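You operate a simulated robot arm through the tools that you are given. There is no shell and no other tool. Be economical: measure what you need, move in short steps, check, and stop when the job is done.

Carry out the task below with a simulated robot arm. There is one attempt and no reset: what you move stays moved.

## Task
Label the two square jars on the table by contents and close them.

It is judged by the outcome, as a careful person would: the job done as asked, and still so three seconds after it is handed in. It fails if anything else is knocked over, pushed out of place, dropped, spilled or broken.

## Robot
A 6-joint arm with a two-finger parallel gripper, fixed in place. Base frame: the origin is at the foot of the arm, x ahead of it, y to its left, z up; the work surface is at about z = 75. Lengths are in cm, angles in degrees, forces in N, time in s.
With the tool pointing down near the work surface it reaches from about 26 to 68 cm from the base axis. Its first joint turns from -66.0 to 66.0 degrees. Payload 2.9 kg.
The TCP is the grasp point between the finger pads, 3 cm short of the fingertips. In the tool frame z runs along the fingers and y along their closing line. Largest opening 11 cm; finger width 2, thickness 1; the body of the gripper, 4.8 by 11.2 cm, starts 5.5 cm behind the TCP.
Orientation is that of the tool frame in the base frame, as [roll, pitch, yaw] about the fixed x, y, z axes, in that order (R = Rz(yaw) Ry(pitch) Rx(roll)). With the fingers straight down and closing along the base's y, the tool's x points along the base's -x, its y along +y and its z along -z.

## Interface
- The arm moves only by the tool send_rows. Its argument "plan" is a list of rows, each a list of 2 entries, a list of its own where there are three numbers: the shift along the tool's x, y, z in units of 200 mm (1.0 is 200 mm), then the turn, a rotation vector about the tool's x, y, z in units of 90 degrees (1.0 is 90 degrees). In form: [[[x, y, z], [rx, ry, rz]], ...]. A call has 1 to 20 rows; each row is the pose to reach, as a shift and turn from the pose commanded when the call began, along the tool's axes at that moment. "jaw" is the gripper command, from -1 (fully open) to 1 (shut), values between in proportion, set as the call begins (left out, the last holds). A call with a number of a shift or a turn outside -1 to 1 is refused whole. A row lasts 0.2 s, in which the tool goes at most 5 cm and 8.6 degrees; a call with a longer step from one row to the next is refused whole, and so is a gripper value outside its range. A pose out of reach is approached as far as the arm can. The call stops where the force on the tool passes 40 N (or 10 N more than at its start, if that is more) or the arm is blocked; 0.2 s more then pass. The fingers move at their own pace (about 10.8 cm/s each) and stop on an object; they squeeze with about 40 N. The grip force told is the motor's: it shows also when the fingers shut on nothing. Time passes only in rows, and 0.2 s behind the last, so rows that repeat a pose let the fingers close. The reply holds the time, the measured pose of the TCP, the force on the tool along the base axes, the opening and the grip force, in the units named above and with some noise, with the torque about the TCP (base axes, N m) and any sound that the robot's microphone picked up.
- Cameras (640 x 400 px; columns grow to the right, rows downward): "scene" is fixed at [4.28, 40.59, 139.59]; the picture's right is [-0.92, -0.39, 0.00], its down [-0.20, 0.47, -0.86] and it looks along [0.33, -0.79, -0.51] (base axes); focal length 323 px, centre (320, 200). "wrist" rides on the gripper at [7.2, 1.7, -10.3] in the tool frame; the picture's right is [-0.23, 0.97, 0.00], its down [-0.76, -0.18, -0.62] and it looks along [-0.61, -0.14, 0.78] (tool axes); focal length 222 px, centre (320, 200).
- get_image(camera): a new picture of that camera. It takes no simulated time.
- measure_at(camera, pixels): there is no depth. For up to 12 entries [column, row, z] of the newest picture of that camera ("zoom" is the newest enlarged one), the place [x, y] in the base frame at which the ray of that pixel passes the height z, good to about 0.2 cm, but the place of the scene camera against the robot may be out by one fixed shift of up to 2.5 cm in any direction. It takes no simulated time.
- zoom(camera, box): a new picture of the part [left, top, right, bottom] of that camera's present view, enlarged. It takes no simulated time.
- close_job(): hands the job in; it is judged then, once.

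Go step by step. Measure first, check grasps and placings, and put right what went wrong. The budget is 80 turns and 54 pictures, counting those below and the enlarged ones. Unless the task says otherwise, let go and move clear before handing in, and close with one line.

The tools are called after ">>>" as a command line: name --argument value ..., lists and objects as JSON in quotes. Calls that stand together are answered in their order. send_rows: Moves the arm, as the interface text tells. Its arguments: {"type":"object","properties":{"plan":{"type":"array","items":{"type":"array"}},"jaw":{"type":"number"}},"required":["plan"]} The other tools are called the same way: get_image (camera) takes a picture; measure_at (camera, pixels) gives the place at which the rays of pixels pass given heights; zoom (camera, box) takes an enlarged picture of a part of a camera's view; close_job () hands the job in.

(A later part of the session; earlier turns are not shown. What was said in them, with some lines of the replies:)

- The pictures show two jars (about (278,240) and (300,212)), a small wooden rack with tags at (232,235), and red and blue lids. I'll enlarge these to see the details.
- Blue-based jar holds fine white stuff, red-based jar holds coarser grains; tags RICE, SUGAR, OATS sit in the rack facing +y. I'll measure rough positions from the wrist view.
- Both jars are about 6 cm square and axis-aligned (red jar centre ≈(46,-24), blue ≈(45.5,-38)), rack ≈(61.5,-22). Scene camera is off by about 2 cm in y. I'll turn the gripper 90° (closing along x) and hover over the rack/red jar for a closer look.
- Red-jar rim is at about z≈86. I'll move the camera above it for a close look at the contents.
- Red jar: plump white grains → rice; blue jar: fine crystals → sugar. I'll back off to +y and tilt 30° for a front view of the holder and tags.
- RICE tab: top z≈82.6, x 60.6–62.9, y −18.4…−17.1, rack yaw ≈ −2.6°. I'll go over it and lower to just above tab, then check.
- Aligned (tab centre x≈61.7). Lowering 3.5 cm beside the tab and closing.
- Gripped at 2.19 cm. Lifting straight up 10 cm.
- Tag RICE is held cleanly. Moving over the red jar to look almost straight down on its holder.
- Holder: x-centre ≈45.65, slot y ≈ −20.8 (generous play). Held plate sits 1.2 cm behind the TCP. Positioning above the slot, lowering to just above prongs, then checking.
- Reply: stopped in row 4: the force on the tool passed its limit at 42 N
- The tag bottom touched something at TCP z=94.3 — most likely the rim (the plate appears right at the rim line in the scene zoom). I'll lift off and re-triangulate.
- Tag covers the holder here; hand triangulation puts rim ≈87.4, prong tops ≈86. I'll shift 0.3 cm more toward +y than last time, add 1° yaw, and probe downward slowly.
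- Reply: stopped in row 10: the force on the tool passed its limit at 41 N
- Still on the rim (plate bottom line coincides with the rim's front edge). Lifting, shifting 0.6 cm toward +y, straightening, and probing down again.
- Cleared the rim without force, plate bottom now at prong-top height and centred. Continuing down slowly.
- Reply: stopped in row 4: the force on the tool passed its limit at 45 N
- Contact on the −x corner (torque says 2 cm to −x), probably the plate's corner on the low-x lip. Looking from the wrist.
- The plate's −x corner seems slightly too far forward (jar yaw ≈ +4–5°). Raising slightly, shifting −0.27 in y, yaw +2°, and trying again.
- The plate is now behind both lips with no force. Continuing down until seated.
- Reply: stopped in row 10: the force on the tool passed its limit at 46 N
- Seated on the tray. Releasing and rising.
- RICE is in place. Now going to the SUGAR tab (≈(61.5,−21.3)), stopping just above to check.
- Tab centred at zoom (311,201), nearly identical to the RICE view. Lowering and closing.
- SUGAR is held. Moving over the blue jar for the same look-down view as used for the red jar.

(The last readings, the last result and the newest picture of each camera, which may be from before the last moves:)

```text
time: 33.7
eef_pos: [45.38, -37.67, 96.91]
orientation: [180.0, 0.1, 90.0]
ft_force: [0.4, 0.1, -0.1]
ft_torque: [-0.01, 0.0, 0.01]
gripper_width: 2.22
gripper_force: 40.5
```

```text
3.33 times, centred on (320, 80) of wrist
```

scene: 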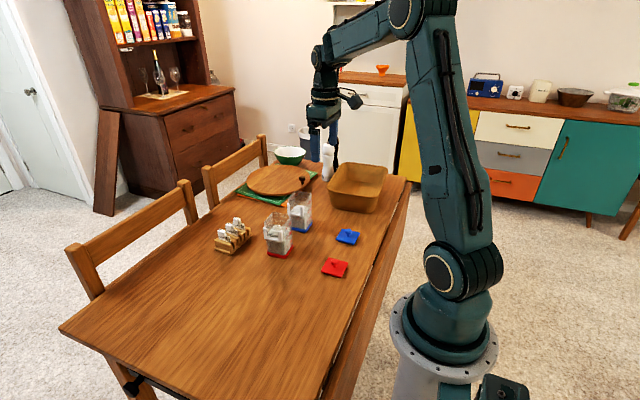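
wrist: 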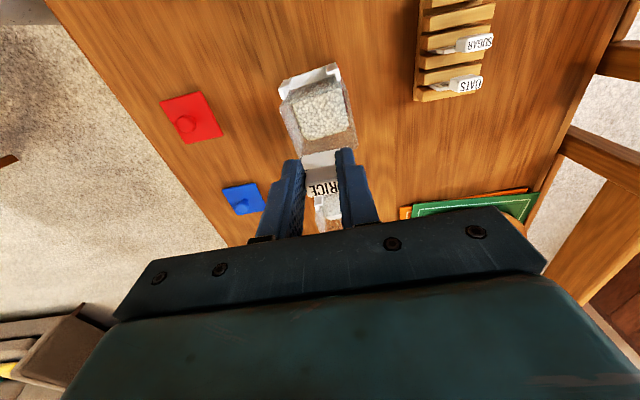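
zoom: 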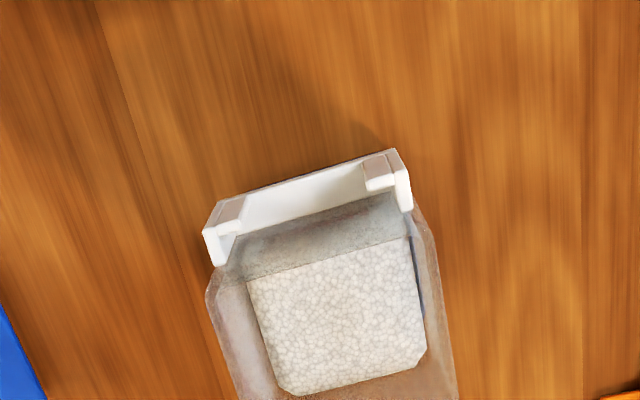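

>>> measure_at --camera "zoom" --pixels '[[202, 234, 85.3], [397, 174, 85.3], [215, 267, 85.3], [412, 209, 85.3]]'

>>> zoom --camera "wrist" --box '[286, 60, 356, 110]'

```text
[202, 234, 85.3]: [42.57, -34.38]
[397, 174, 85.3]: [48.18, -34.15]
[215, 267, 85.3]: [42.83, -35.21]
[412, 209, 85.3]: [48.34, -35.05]
```

```text
8.00 times, centred on (321, 85) of wrist
```

zoom: 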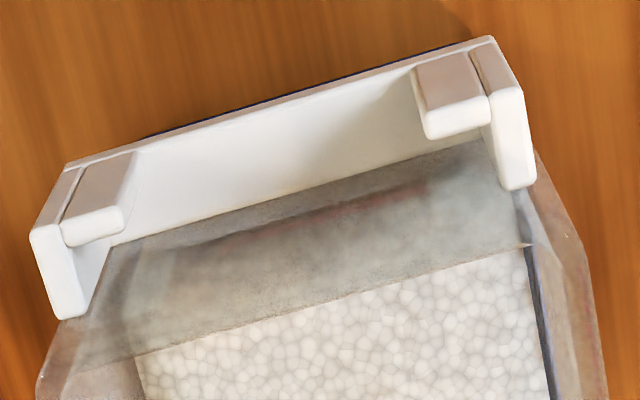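

>>> zoom --camera "wrist" --box '[270, 140, 370, 230]'

```text
4.44 times, centred on (320, 185) of wrist
```

zoom: 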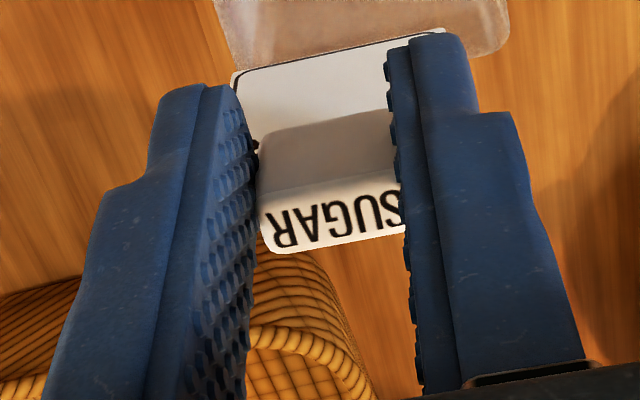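

In-hand pose is identical to RICE's. Blue slot target: TCP (45.43, −33.3), yaw 91.5. Probing down past rim and prongs.

>>> send_rows --plan '[[[0.11, 0.001, 0], [0, 0, -0.0167]], [[0.2185, 0.0025, 0], [0, 0, -0.0167]], [[0.2185, 0.0025, 0.05], [0, 0, -0.0167]], [[0.2185, 0.0025, 0.09], [0, 0, -0.0167]], [[0.2185, 0.0025, 0.105], [0, 0, -0.0167]], [[0.2185, 0.0025, 0.12], [0, 0, -0.0167]], [[0.2185, 0.0025, 0.135], [0, 0, -0.0167]], [[0.2185, 0.0025, 0.15], [0, 0, -0.0167]], [[0.2185, 0.0025, 0.165], [0, 0, -0.0167]], [[0.2185, 0.0025, 0.18], [0, 0, -0.0167]], [[0.2185, 0.0025, 0.195], [0, 0, -0.0167]], [[0.2185, 0.0025, 0.21], [0, 0, -0.0167]], [[0.2185, 0.0025, 0.225], [0, 0, -0.0167]], [[0.2185, 0.0025, 0.24], [0, 0, -0.0167]]]'

>>> zoom --camera "scene" --box '[270, 175, 330, 225]'

```text
time: 36.7
eef_pos: [45.57, -33.41, 92.11]
orientation: [179.9, 0.0, 91.5]
ft_force: [0.5, 1.5, 1.2]
ft_torque: [0.12, 0.02, -0.01]
gripper_width: 2.2
gripper_force: 40.1
```

```text
8.00 times, centred on (300, 200) of scene
```

zoom: 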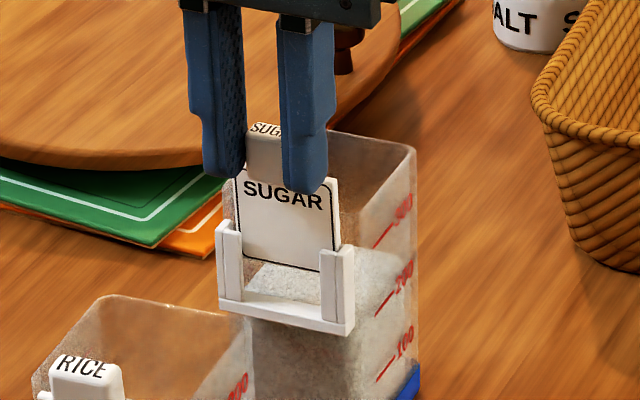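

It entered the slot; slight contact with the wall (1.5 N), so I add +0.08 cm y and continue to seat.

>>> send_rows --plan '[[[0.004, 0, 0.0], [0, 0, 0]], [[0.004, -0.002, 0.02], [0, 0, 0]], [[0.004, -0.002, 0.035], [0, 0, 0]], [[0.004, -0.002, 0.05], [0, 0, 0]], [[0.004, -0.002, 0.065], [0, 0, 0]], [[0.004, -0.002, 0.08], [0, 0, 0]], [[0.004, -0.002, 0.095], [0, 0, 0]], [[0.004, -0.002, 0.11], [0, 0, 0]], [[0.004, -0.002, 0.125], [0, 0, 0]], [[0.004, -0.002, 0.14], [0, 0, 0]]]'

```text
time: 38.9
eef_pos: [45.69, -33.24, 89.57]
orientation: [179.6, 0.4, 91.5]
ft_force: [-4.3, 1.9, 38.1]
ft_torque: [-0.4, 0.24, -0.03]
gripper_width: 2.22
gripper_force: 40.0
```

Seated (38 N upward at z=89.57, same height as the red one). Easing up a little, releasing, and rising.

>>> send_rows --plan '[[[0, 0, -0.01], [0, 0, 0]], [[0, 0, -0.01], [0, 0, 0]]]'

>>> send_rows --plan '[[[0, 0, 0], [0, 0, 0]], [[0, 0, 0], [0, 0, 0]], [[0, 0, -0.1], [0, 0, 0]], [[0, 0, -0.25], [0, 0, 0]], [[0, 0, -0.45], [0, 0, 0]], [[0, 0, -0.45], [0, 0, 0]]]' --jaw 0.1

>>> zoom --camera "scene" --box '[250, 180, 370, 280]'

```text
time: 39.5
eef_pos: [45.64, -33.23, 89.58]
orientation: [179.9, 0.3, 91.5]
ft_force: [2.3, 0.2, 27.1]
ft_torque: [-0.39, -0.15, 0.02]
gripper_width: 2.19
gripper_force: 40.0
```

```text
time: 40.9
eef_pos: [45.67, -33.19, 98.5]
orientation: [179.9, 0.1, 91.5]
ft_force: [-0.2, -0.2, 0.2]
ft_torque: [0.02, -0.01, 0.02]
gripper_width: 4.97
gripper_force: 0.1
```

```text
4.00 times, centred on (310, 230) of scene
```

zoom: 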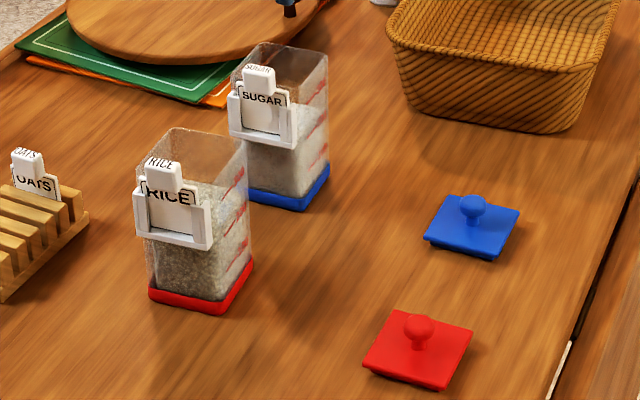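

Both labels are seated. Next, the lids: moving over the red lid for a look-down.

>>> send_rows --plan '[[[0.06, -0.17, 0], [0, 0, 0.0167]], [[0.12, -0.35, 0], [0, 0, 0.0167]], [[0.2, -0.53, 0], [0, 0, 0.0167]], [[0.27, -0.7, 0], [0, 0, 0.0167]], [[0.332, -0.862, 0], [0, 0, 0.0167]], [[0.332, -0.862, 0], [0, 0, 0.0167]]]' --jaw -0.2

>>> get_image --camera "wrist"

```text
time: 42.3
eef_pos: [28.02, -26.82, 98.38]
orientation: [-180.0, 0.1, 90.0]
ft_force: [0.3, 0.4, -0.1]
ft_torque: [-0.01, -0.02, -0.01]
gripper_width: 6.63
gripper_force: 0.0
```

```text
10 pictures are left
```

wrist: 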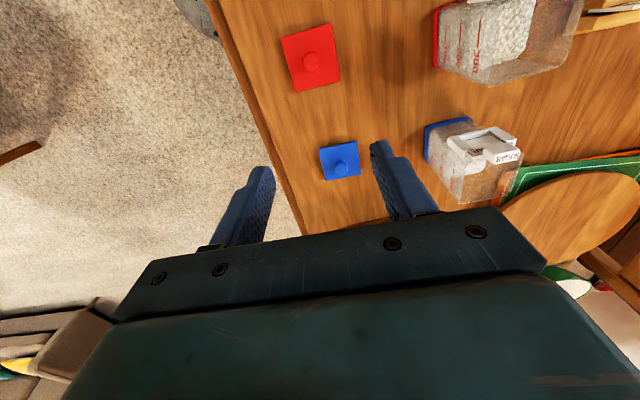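

>>> measure_at --camera "wrist" --pixels '[[282, 37, 76], [330, 23, 76], [340, 80, 76], [292, 92, 76], [311, 61, 77.5], [311, 61, 78.5], [319, 149, 76], [355, 141, 76], [361, 173, 76], [327, 180, 76], [341, 165, 77.5], [341, 165, 78.5]]'

>>> zoom --camera "wrist" --box '[260, 10, 380, 190]'

```text
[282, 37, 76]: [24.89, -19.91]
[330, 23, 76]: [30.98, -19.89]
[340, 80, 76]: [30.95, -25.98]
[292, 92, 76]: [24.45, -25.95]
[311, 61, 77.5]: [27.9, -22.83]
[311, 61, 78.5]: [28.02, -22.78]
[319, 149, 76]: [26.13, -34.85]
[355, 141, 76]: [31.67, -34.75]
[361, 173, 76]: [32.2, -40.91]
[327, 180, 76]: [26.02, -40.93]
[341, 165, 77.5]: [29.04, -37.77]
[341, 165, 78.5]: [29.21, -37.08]
```

```text
2.22 times, centred on (320, 100) of wrist
```

zoom: 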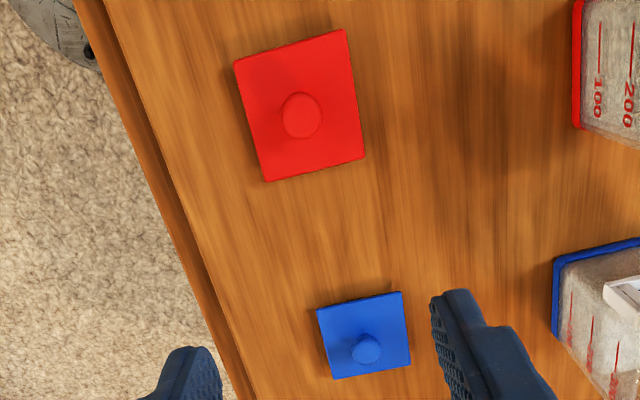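

Red lid centre ≈(27.9,−22.85), blue lid ≈(29.0,−37.8), both square to the base within 1°. Red jar yaw ≈ +4°, blue ≈ +1°. I'll take an overhead view of the red jar rim for exact centring.

>>> send_rows --plan '[[[-0.02, 0.2, 0], [0, 0, 0]], [[-0.04, 0.4, 0], [0, 0, 0]], [[-0.06, 0.6, 0], [0, 0, 0]], [[-0.084, 0.814, 0], [0, 0, 0]], [[-0.084, 0.814, 0], [0, 0, 0]]]'

>>> zoom --camera "wrist" --box '[245, 0, 405, 120]'

```text
time: 43.5
eef_pos: [44.23, -28.37, 98.28]
orientation: [-180.0, 0.1, 90.0]
ft_force: [-0.1, 0.3, -0.4]
ft_torque: [0.04, 0.0, 0.0]
gripper_width: 6.64
gripper_force: 0.2
```

```text
3.33 times, centred on (325, 60) of wrist
```

zoom: 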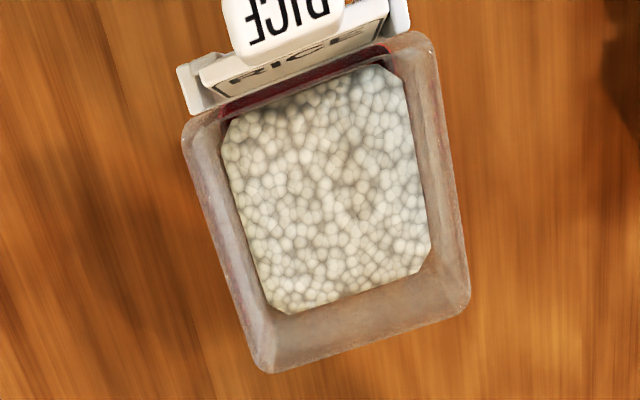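

>>> measure_at --camera "zoom" --pixels '[[219, 245, 87], [455, 172, 87], [307, 74, 87], [365, 340, 87], [180, 118, 87], [436, 28, 87], [474, 304, 87], [256, 376, 87], [219, 245, 86], [455, 172, 86], [307, 74, 86], [365, 340, 86]]'

```text
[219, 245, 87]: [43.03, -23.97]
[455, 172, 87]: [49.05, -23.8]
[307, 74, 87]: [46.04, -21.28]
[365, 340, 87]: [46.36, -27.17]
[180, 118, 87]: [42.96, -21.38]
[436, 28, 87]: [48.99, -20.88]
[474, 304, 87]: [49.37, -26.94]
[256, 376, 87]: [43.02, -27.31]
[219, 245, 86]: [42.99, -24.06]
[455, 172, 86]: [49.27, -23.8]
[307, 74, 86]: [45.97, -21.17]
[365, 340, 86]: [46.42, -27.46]
```

Red rim centre ≈(46.08,−24.17), 6 cm square. Going to grip the red lid's knob (≈2 cm ball, centre z≈77.7).

>>> send_rows --plan '[[[0.07, -0.2, 0], [0, 0, 0]], [[0.14, -0.4, 0], [0, 0, 0]], [[0.21, -0.6, 0], [0, 0, 0]], [[0.2745, -0.8165, 0.05], [0, 0, 0]], [[0.2745, -0.8165, 0.25], [0, 0, 0]], [[0.2745, -0.8165, 0.45], [0, 0, 0]], [[0.2745, -0.8165, 0.65], [0, 0, 0]], [[0.2745, -0.8165, 0.8], [0, 0, 0]], [[0.2745, -0.8165, 0.86], [0, 0, 0]], [[0.2745, -0.8165, 0.89], [0, 0, 0]], [[0.2745, -0.8165, 0.919], [0, 0, 0]], [[0.2745, -0.8165, 0.919], [0, 0, 0]]]'

>>> get_image --camera "wrist"

```text
time: 46.1
eef_pos: [28.08, -23.2, 80.06]
orientation: [180.0, 0.1, 89.9]
ft_force: [0.2, -0.7, -0.1]
ft_torque: [-0.02, -0.01, 0.02]
gripper_width: 6.59
gripper_force: 0.0
```

```text
7 pictures are left
```

wrist: 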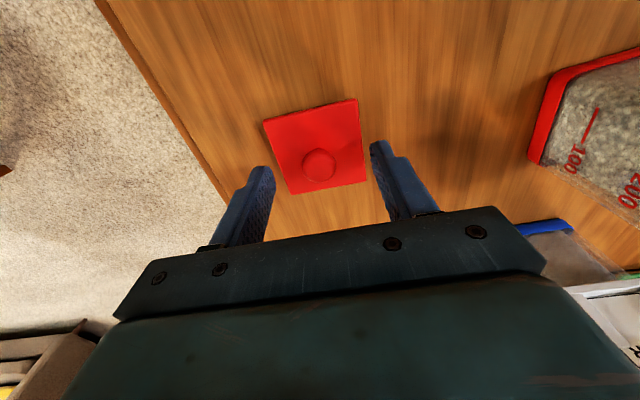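

>>> measure_at --camera "wrist" --pixels '[[319, 165, 77.7], [319, 165, 78.5], [263, 122, 76], [357, 98, 76], [366, 181, 76], [290, 194, 76]]'

```text
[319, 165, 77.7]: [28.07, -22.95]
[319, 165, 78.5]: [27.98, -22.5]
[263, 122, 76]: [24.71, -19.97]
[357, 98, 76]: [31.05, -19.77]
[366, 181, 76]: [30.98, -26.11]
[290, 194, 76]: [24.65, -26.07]
```

Knob is centred between the fingers. Closing and lifting gently.

>>> send_rows --plan '[[[0, 0, 0], [0, 0, 0]], [[0, 0, 0], [0, 0, 0]], [[0, 0, 0], [0, 0, 0]]]' --jaw 1

>>> send_rows --plan '[[[0, 0, -0.05], [0, 0, 0]], [[0, 0, -0.2], [0, 0, 0]], [[0, 0, -0.4], [0, 0, 0]], [[0, 0, -0.6], [0, 0, 0]], [[0, 0, -0.8], [0, 0, 0]], [[0, 0, -0.8], [0, 0, 0]]]'

>>> zoom --camera "wrist" --box '[230, 60, 430, 230]'

```text
time: 46.9
eef_pos: [28.0, -23.24, 80.07]
orientation: [179.9, 0.1, 90.0]
ft_force: [-0.6, -0.1, 0.3]
ft_torque: [-0.02, -0.03, -0.01]
gripper_width: 1.6
gripper_force: 39.8
```

```text
time: 48.3
eef_pos: [28.37, -23.18, 96.32]
orientation: [-180.0, 0.1, 90.0]
ft_force: [0.2, -0.4, -0.7]
ft_torque: [-0.02, -0.01, 0.02]
gripper_width: 1.6
gripper_force: 40.1
```

```text
2.35 times, centred on (330, 145) of wrist
```

zoom: 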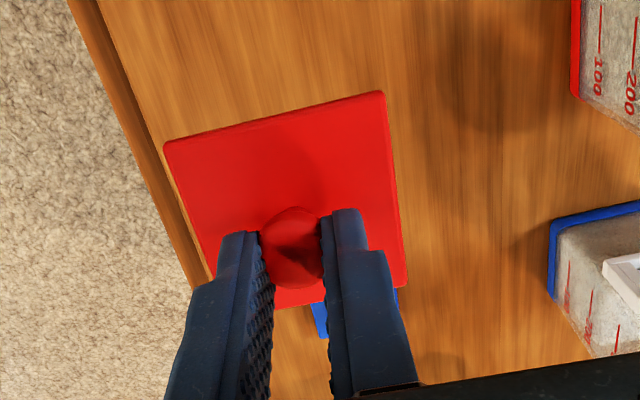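

>>> measure_at --camera "zoom" --pixels '[[164, 144, 92.2], [384, 92, 92.2], [408, 284, 92.2], [164, 144, 91.8], [384, 92, 91.8], [408, 284, 91.8], [165, 144, 92.6], [384, 92, 92.6], [408, 284, 92.6]]'

```text
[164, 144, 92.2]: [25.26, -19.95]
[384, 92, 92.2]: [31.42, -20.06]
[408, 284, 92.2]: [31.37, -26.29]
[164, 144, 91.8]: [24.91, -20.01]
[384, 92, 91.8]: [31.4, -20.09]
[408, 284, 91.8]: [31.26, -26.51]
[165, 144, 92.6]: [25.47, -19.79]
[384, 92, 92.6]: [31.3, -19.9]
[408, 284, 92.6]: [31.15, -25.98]
```

Lid is held level, centred on the TCP. Moving over the red jar with +4.5° yaw.

>>> send_rows --plan '[[[-0.01, 0.1, -0.06], [0, 0, -0.01]], [[-0.02, 0.3, -0.1], [0, 0, -0.02]], [[-0.03, 0.5, -0.1], [0, 0, -0.03]], [[-0.04, 0.7, -0.1], [0, 0, -0.04]], [[-0.0525, 0.8875, -0.1], [0, 0, -0.05]], [[-0.0525, 0.8875, -0.1], [0, 0, -0.05]], [[-0.0525, 0.8875, 0.0], [0, 0, -0.05]], [[-0.0525, 0.8875, 0.13], [0, 0, -0.05]], [[-0.0525, 0.8875, 0.13], [0, 0, -0.05]]]'

```text
time: 50.3
eef_pos: [45.68, -24.31, 93.64]
orientation: [-180.0, 0.1, 94.5]
ft_force: [0.8, -0.3, -0.3]
ft_torque: [-0.03, 0.0, -0.05]
gripper_width: 1.58
gripper_force: 40.1
```

>>> send_rows --plan '[[[0, 0, 0], [0, 0, 0]]]'

>>> send_rows --plan '[[[0, 0, 0], [0, 0, 0]]]'

```text
time: 50.7
eef_pos: [45.69, -24.27, 93.56]
orientation: [-180.0, 0.1, 94.5]
ft_force: [0.1, -1.0, 0.4]
ft_torque: [0.04, -0.02, -0.03]
gripper_width: 1.6
gripper_force: 39.8
```

```text
time: 51.1
eef_pos: [45.76, -24.24, 93.67]
orientation: [179.9, 0.1, 94.5]
ft_force: [0.4, -0.6, 0.6]
ft_torque: [-0.04, 0.02, 0.01]
gripper_width: 1.59
gripper_force: 40.0
```

Mean reading is (45.71,−24.27); correcting +0.37 cm in x, then lowering slowly until contact.

>>> send_rows --plan '[[[-0.003, 0.0184, 0], [0, 0, 0]], [[-0.003, 0.0184, 0.02], [0, 0, 0]], [[-0.003, 0.0184, 0.035], [0, 0, 0]], [[-0.003, 0.0184, 0.05], [0, 0, 0]], [[-0.003, 0.0184, 0.06], [0, 0, 0]], [[-0.003, 0.0184, 0.07], [0, 0, 0]], [[-0.003, 0.0184, 0.08], [0, 0, 0]], [[-0.003, 0.0184, 0.09], [0, 0, 0]], [[-0.003, 0.0184, 0.1], [0, 0, 0]], [[-0.003, 0.0184, 0.11], [0, 0, 0]], [[-0.003, 0.0184, 0.12], [0, 0, 0]], [[-0.003, 0.0184, 0.13], [0, 0, 0]], [[-0.003, 0.0184, 0.14], [0, 0, 0]], [[-0.003, 0.0184, 0.15], [0, 0, 0]]]'

>>> zoom --camera "scene" --box '[245, 185, 335, 260]'

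```text
time: 53.8
eef_pos: [46.23, -24.21, 91.13]
orientation: [179.7, 0.3, 94.4]
ft_force: [-1.3, 3.0, 7.2]
ft_torque: [0.08, 0.09, 0.01]
gripper_width: 1.57
gripper_force: 39.1
stopped in row 13: the force on the tool passed its limit at 43 N (the readings are from after the stop); the commanded pose is now the measured one
```

```text
5.33 times, centred on (290, 222) of scene
```

zoom: 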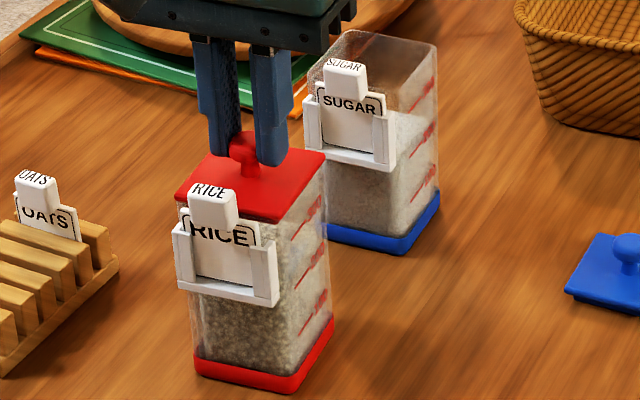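

The lid sits flush on the red jar. Releasing and rising, then going to view the blue jar rim from above.

>>> send_rows --plan '[[[0, 0, 0], [0, 0, 0]], [[0, 0, 0], [0, 0, 0]], [[0, 0, -0.1], [0, 0, 0]], [[0, 0, -0.25], [0, 0, 0]], [[0, 0, -0.37], [0, 0, 0]], [[0, 0, -0.37], [0, 0, 0]]]' --jaw 0.1

>>> send_rows --plan '[[[-0.2, -0.03, 0], [0, 0, 0.025]], [[-0.4, -0.06, 0], [0, 0, 0.05]], [[-0.6, -0.09, 0], [0, 0, 0.05]], [[-0.8, -0.12, 0], [0, 0, 0.05]], [[-0.89, -0.19, 0], [0, 0, 0.05]], [[-0.89, -0.19, 0], [0, 0, 0.05]]]' --jaw -0.2

>>> get_image --camera "wrist"

```text
time: 55.2
eef_pos: [46.36, -24.35, 98.62]
orientation: [179.7, 0.3, 94.5]
ft_force: [0.3, -0.4, -0.1]
ft_torque: [0.01, -0.01, 0.01]
gripper_width: 4.97
gripper_force: 0.0
heard: snap
```

```text
time: 56.6
eef_pos: [43.81, -42.48, 98.76]
orientation: [179.7, 0.3, 90.0]
ft_force: [-0.3, -0.2, 1.0]
ft_torque: [-0.01, 0.01, 0.03]
gripper_width: 6.59
gripper_force: 0.1
```

```text
4 pictures are left
```

wrist: 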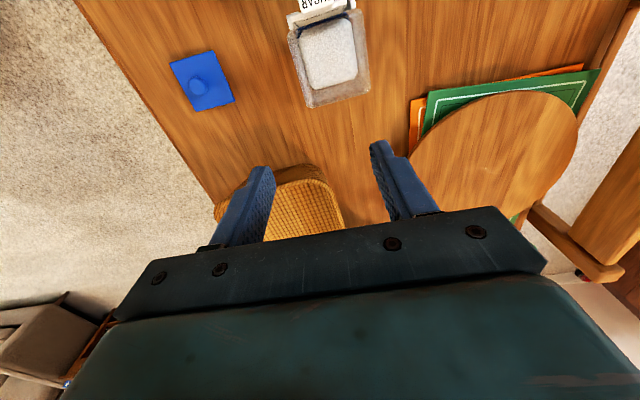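

A snap was heard from the red lid as it seated. Measuring the blue rim and blue lid here.

>>> measure_at --camera "wrist" --pixels '[[299, 73, 86.3], [366.5, 54, 86.3], [341, 101, 86.3], [310, 108, 86.3], [371, 92, 86.3], [287, 36, 86.3], [361, 10, 86.3], [169, 65, 76], [214, 50, 76], [235, 101, 76], [195, 111, 76], [200, 87, 77.7]]'

```text
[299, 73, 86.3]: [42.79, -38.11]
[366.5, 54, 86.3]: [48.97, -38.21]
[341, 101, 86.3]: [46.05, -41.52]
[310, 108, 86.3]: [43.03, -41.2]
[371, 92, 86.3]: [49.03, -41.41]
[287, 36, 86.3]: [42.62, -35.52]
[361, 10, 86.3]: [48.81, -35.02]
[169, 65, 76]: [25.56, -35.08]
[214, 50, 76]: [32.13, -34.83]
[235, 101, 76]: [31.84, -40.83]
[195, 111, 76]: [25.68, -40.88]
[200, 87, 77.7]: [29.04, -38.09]
```

>>> send_rows --plan '[[[0.06, -0.2, 0], [0.003, 0.003, 0]], [[0.12, -0.4, 0], [0.003, 0.003, 0]], [[0.18, -0.6, 0], [0.003, 0.003, 0]], [[0.23, -0.7415, 0.05], [0.003, 0.003, 0]], [[0.23, -0.7415, 0.25], [0.003, 0.003, 0]], [[0.23, -0.7415, 0.45], [0.003, 0.003, 0]], [[0.23, -0.7415, 0.65], [0.003, 0.003, 0]], [[0.23, -0.7415, 0.788], [0.003, 0.003, 0]], [[0.23, -0.7415, 0.788], [0.003, 0.003, 0]]]'

>>> send_rows --plan '[[[0, 0, 0], [0, 0, 0]]]'

>>> send_rows --plan '[[[0, 0, 0], [0, 0, 0]]]'

```text
time: 58.6
eef_pos: [29.06, -37.8, 82.9]
orientation: [179.9, -0.1, 90.0]
ft_force: [0.0, -0.5, -0.8]
ft_torque: [-0.01, -0.02, -0.01]
gripper_width: 6.59
gripper_force: 0.0
```

```text
time: 59.0
eef_pos: [29.04, -37.91, 82.85]
orientation: [180.0, 0.0, 90.0]
ft_force: [0.3, -0.3, 0.8]
ft_torque: [-0.01, 0.0, -0.01]
gripper_width: 6.6
gripper_force: 0.1
```

```text
time: 59.4
eef_pos: [28.89, -37.96, 82.82]
orientation: [179.9, 0.1, 90.0]
ft_force: [0.7, 0.3, -0.7]
ft_torque: [0.01, 0.02, 0.02]
gripper_width: 6.61
gripper_force: 0.1
```

Position reads ≈(29.0,−37.89), right over the blue knob. Lowering 2.8 cm and closing, then lifting.

>>> send_rows --plan '[[[0, 0, 0.05], [0, 0, 0]], [[0, 0, 0.1], [0, 0, 0]], [[0, 0, 0.14], [0, 0, 0]], [[0, 0, 0.14], [0, 0, 0]]]'

>>> send_rows --plan '[[[0, 0, 0], [0, 0, 0]], [[0, 0, 0], [0, 0, 0]], [[0, 0, 0], [0, 0, 0]]]' --jaw 1

>>> send_rows --plan '[[[0, 0, -0.05], [0, 0, 0]], [[0, 0, -0.2], [0, 0, 0]], [[0, 0, -0.4], [0, 0, 0]], [[0, 0, -0.6], [0, 0, 0]], [[0, 0, -0.8], [0, 0, 0]], [[0, 0, -0.9], [0, 0, 0]], [[0, 0, -0.9], [0, 0, 0]]]'

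>>> zoom --camera "wrist" --box '[230, 60, 430, 230]'

```text
time: 60.4
eef_pos: [29.16, -37.83, 79.97]
orientation: [179.8, -0.1, 90.0]
ft_force: [0.2, 0.1, -0.3]
ft_torque: [0.02, 0.0, -0.01]
gripper_width: 6.59
gripper_force: 0.0
```

```text
time: 61.2
eef_pos: [29.07, -37.9, 79.99]
orientation: [179.8, 0.1, 90.1]
ft_force: [0.0, -0.3, -0.5]
ft_torque: [0.0, -0.01, -0.01]
gripper_width: 1.6
gripper_force: 40.7
```

```text
time: 62.8
eef_pos: [29.04, -37.69, 98.17]
orientation: [179.8, 0.0, 90.0]
ft_force: [0.3, -0.3, -0.4]
ft_torque: [0.0, -0.01, -0.02]
gripper_width: 1.58
gripper_force: 40.0
```

```text
2.35 times, centred on (330, 145) of wrist
```

zoom: 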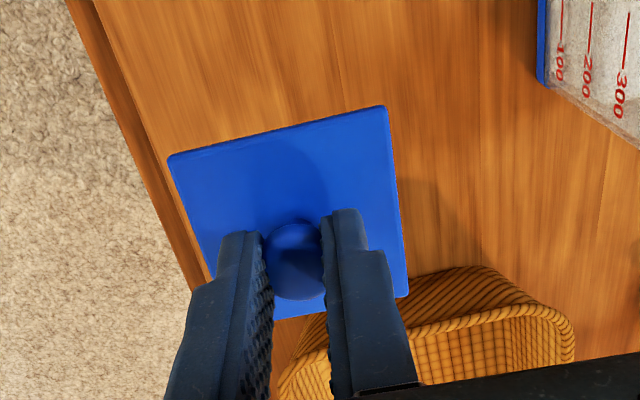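

>>> measure_at --camera "zoom" --pixels '[[168, 157, 94], [388, 106, 94], [408, 296, 94]]'

```text
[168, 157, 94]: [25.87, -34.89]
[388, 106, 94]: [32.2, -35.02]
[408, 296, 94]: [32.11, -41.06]
```

>>> send_rows --plan '[[[0, 0.2, 0], [0, 0, -0.005]], [[0, 0.4, 0], [0, 0, -0.01]], [[-0.01, 0.6, 0], [0, 0, -0.019]], [[-0.0125, 0.78, 0], [0, 0, -0.019]], [[-0.0125, 0.84, 0.04], [0, 0, -0.019]], [[-0.0125, 0.84, 0.15], [0, 0, -0.019]], [[-0.0125, 0.84, 0.22], [0, 0, -0.019]], [[-0.0125, 0.84, 0.22], [0, 0, -0.019]]]'

>>> send_rows --plan '[[[0, 0, 0], [0, 0, 0]]]'

>>> send_rows --plan '[[[0, 0, 0], [0, 0, 0]]]'

```text
time: 64.6
eef_pos: [45.97, -37.93, 93.51]
orientation: [179.9, 0.0, 91.7]
ft_force: [-0.4, 0.9, 0.0]
ft_torque: [-0.03, 0.05, 0.0]
gripper_width: 1.57
gripper_force: 40.6
```

```text
time: 65.0
eef_pos: [45.86, -38.01, 93.5]
orientation: [179.8, 0.0, 91.7]
ft_force: [0.5, -0.2, -0.2]
ft_torque: [0.0, 0.0, -0.03]
gripper_width: 1.59
gripper_force: 40.4
```

```text
time: 65.4
eef_pos: [45.75, -37.94, 93.6]
orientation: [179.9, 0.0, 91.7]
ft_force: [0.3, 0.0, 0.1]
ft_torque: [0.02, -0.01, -0.03]
gripper_width: 1.58
gripper_force: 40.2
```

Mean (45.86,−37.96); correcting −0.14 in y and lowering until contact.

>>> send_rows --plan '[[[-0.007, 0, 0], [0, 0, 0]], [[-0.007, 0, 0.02], [0, 0, 0]], [[-0.007, 0, 0.035], [0, 0, 0]], [[-0.007, 0, 0.05], [0, 0, 0]], [[-0.007, 0, 0.06], [0, 0, 0]], [[-0.007, 0, 0.07], [0, 0, 0]], [[-0.007, 0, 0.08], [0, 0, 0]], [[-0.007, 0, 0.09], [0, 0, 0]], [[-0.007, 0, 0.1], [0, 0, 0]], [[-0.007, 0, 0.11], [0, 0, 0]], [[-0.007, 0, 0.12], [0, 0, 0]], [[-0.007, 0, 0.13], [0, 0, 0]], [[-0.007, 0, 0.14], [0, 0, 0]], [[-0.007, 0, 0.15], [0, 0, 0]]]'

```text
time: 68.3
eef_pos: [46.02, -38.14, 91.32]
orientation: [179.8, 0.3, 91.8]
ft_force: [-3.0, 3.0, 6.2]
ft_torque: [0.17, 0.06, 0.02]
gripper_width: 1.58
gripper_force: 39.9
heard: snap
stopped in row 14: the force on the tool passed its limit at 43 N (the readings are from after the stop); the commanded pose is now the measured one
```

A snap was heard as the blue lid seated. Releasing, rising and checking both.

>>> send_rows --plan '[[[0, 0, 0], [0, 0, 0]], [[0, 0, 0], [0, 0, 0]], [[0, 0, -0.1], [0, 0, 0]], [[0, 0, -0.25], [0, 0, 0]], [[0, 0, -0.45], [0, 0, 0]], [[0, -0.2, -0.6], [0, 0, 0]], [[0, -0.4, -0.6], [0, 0, 0]], [[0, -0.4, -0.6], [0, 0, 0]]]' --jaw 0.1

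>>> zoom --camera "scene" --box '[250, 180, 330, 262]'

```text
time: 70.2
eef_pos: [37.86, -38.36, 103.22]
orientation: [179.7, 0.2, 91.7]
ft_force: [-0.2, -0.2, 0.1]
ft_torque: [0.0, -0.01, 0.02]
gripper_width: 4.95
gripper_force: 0.0
```

```text
4.88 times, centred on (290, 221) of scene
```

zoom: 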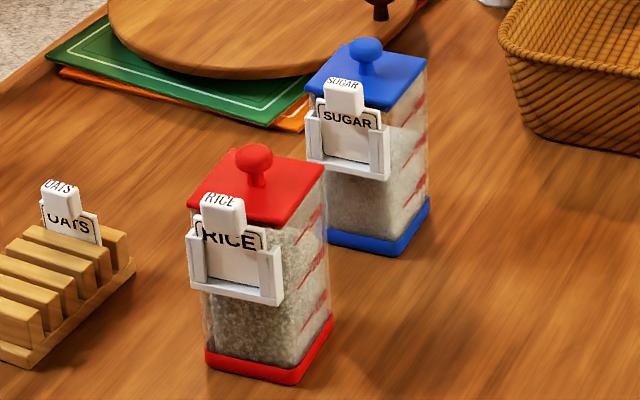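

Both look closed; one close check of the lids' seams.

>>> zoom --camera "scene" --box '[280, 185, 340, 225]'

>>> zoom --camera "scene" --box '[255, 205, 315, 245]'

```text
10.00 times, centred on (310, 205) of scene
```

zoom: 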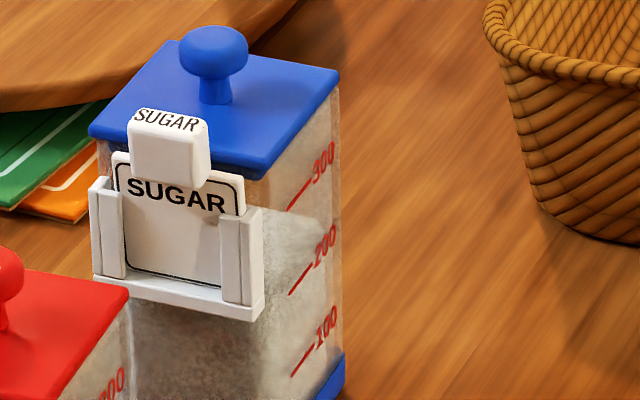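

```text
10.00 times, centred on (285, 225) of scene
```

zoom: 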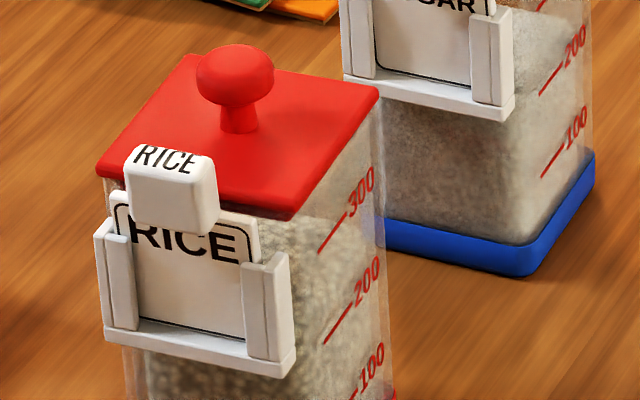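

Both lids sit flush, both tags are fully in their holders, nothing else has moved, and the arm is clear. I'm handing in.

>>> close_job

```text
The job is handed in.
```

The red jar is labelled RICE and the blue jar SUGAR, both are closed with lids of their own colour, and the job is handed in.
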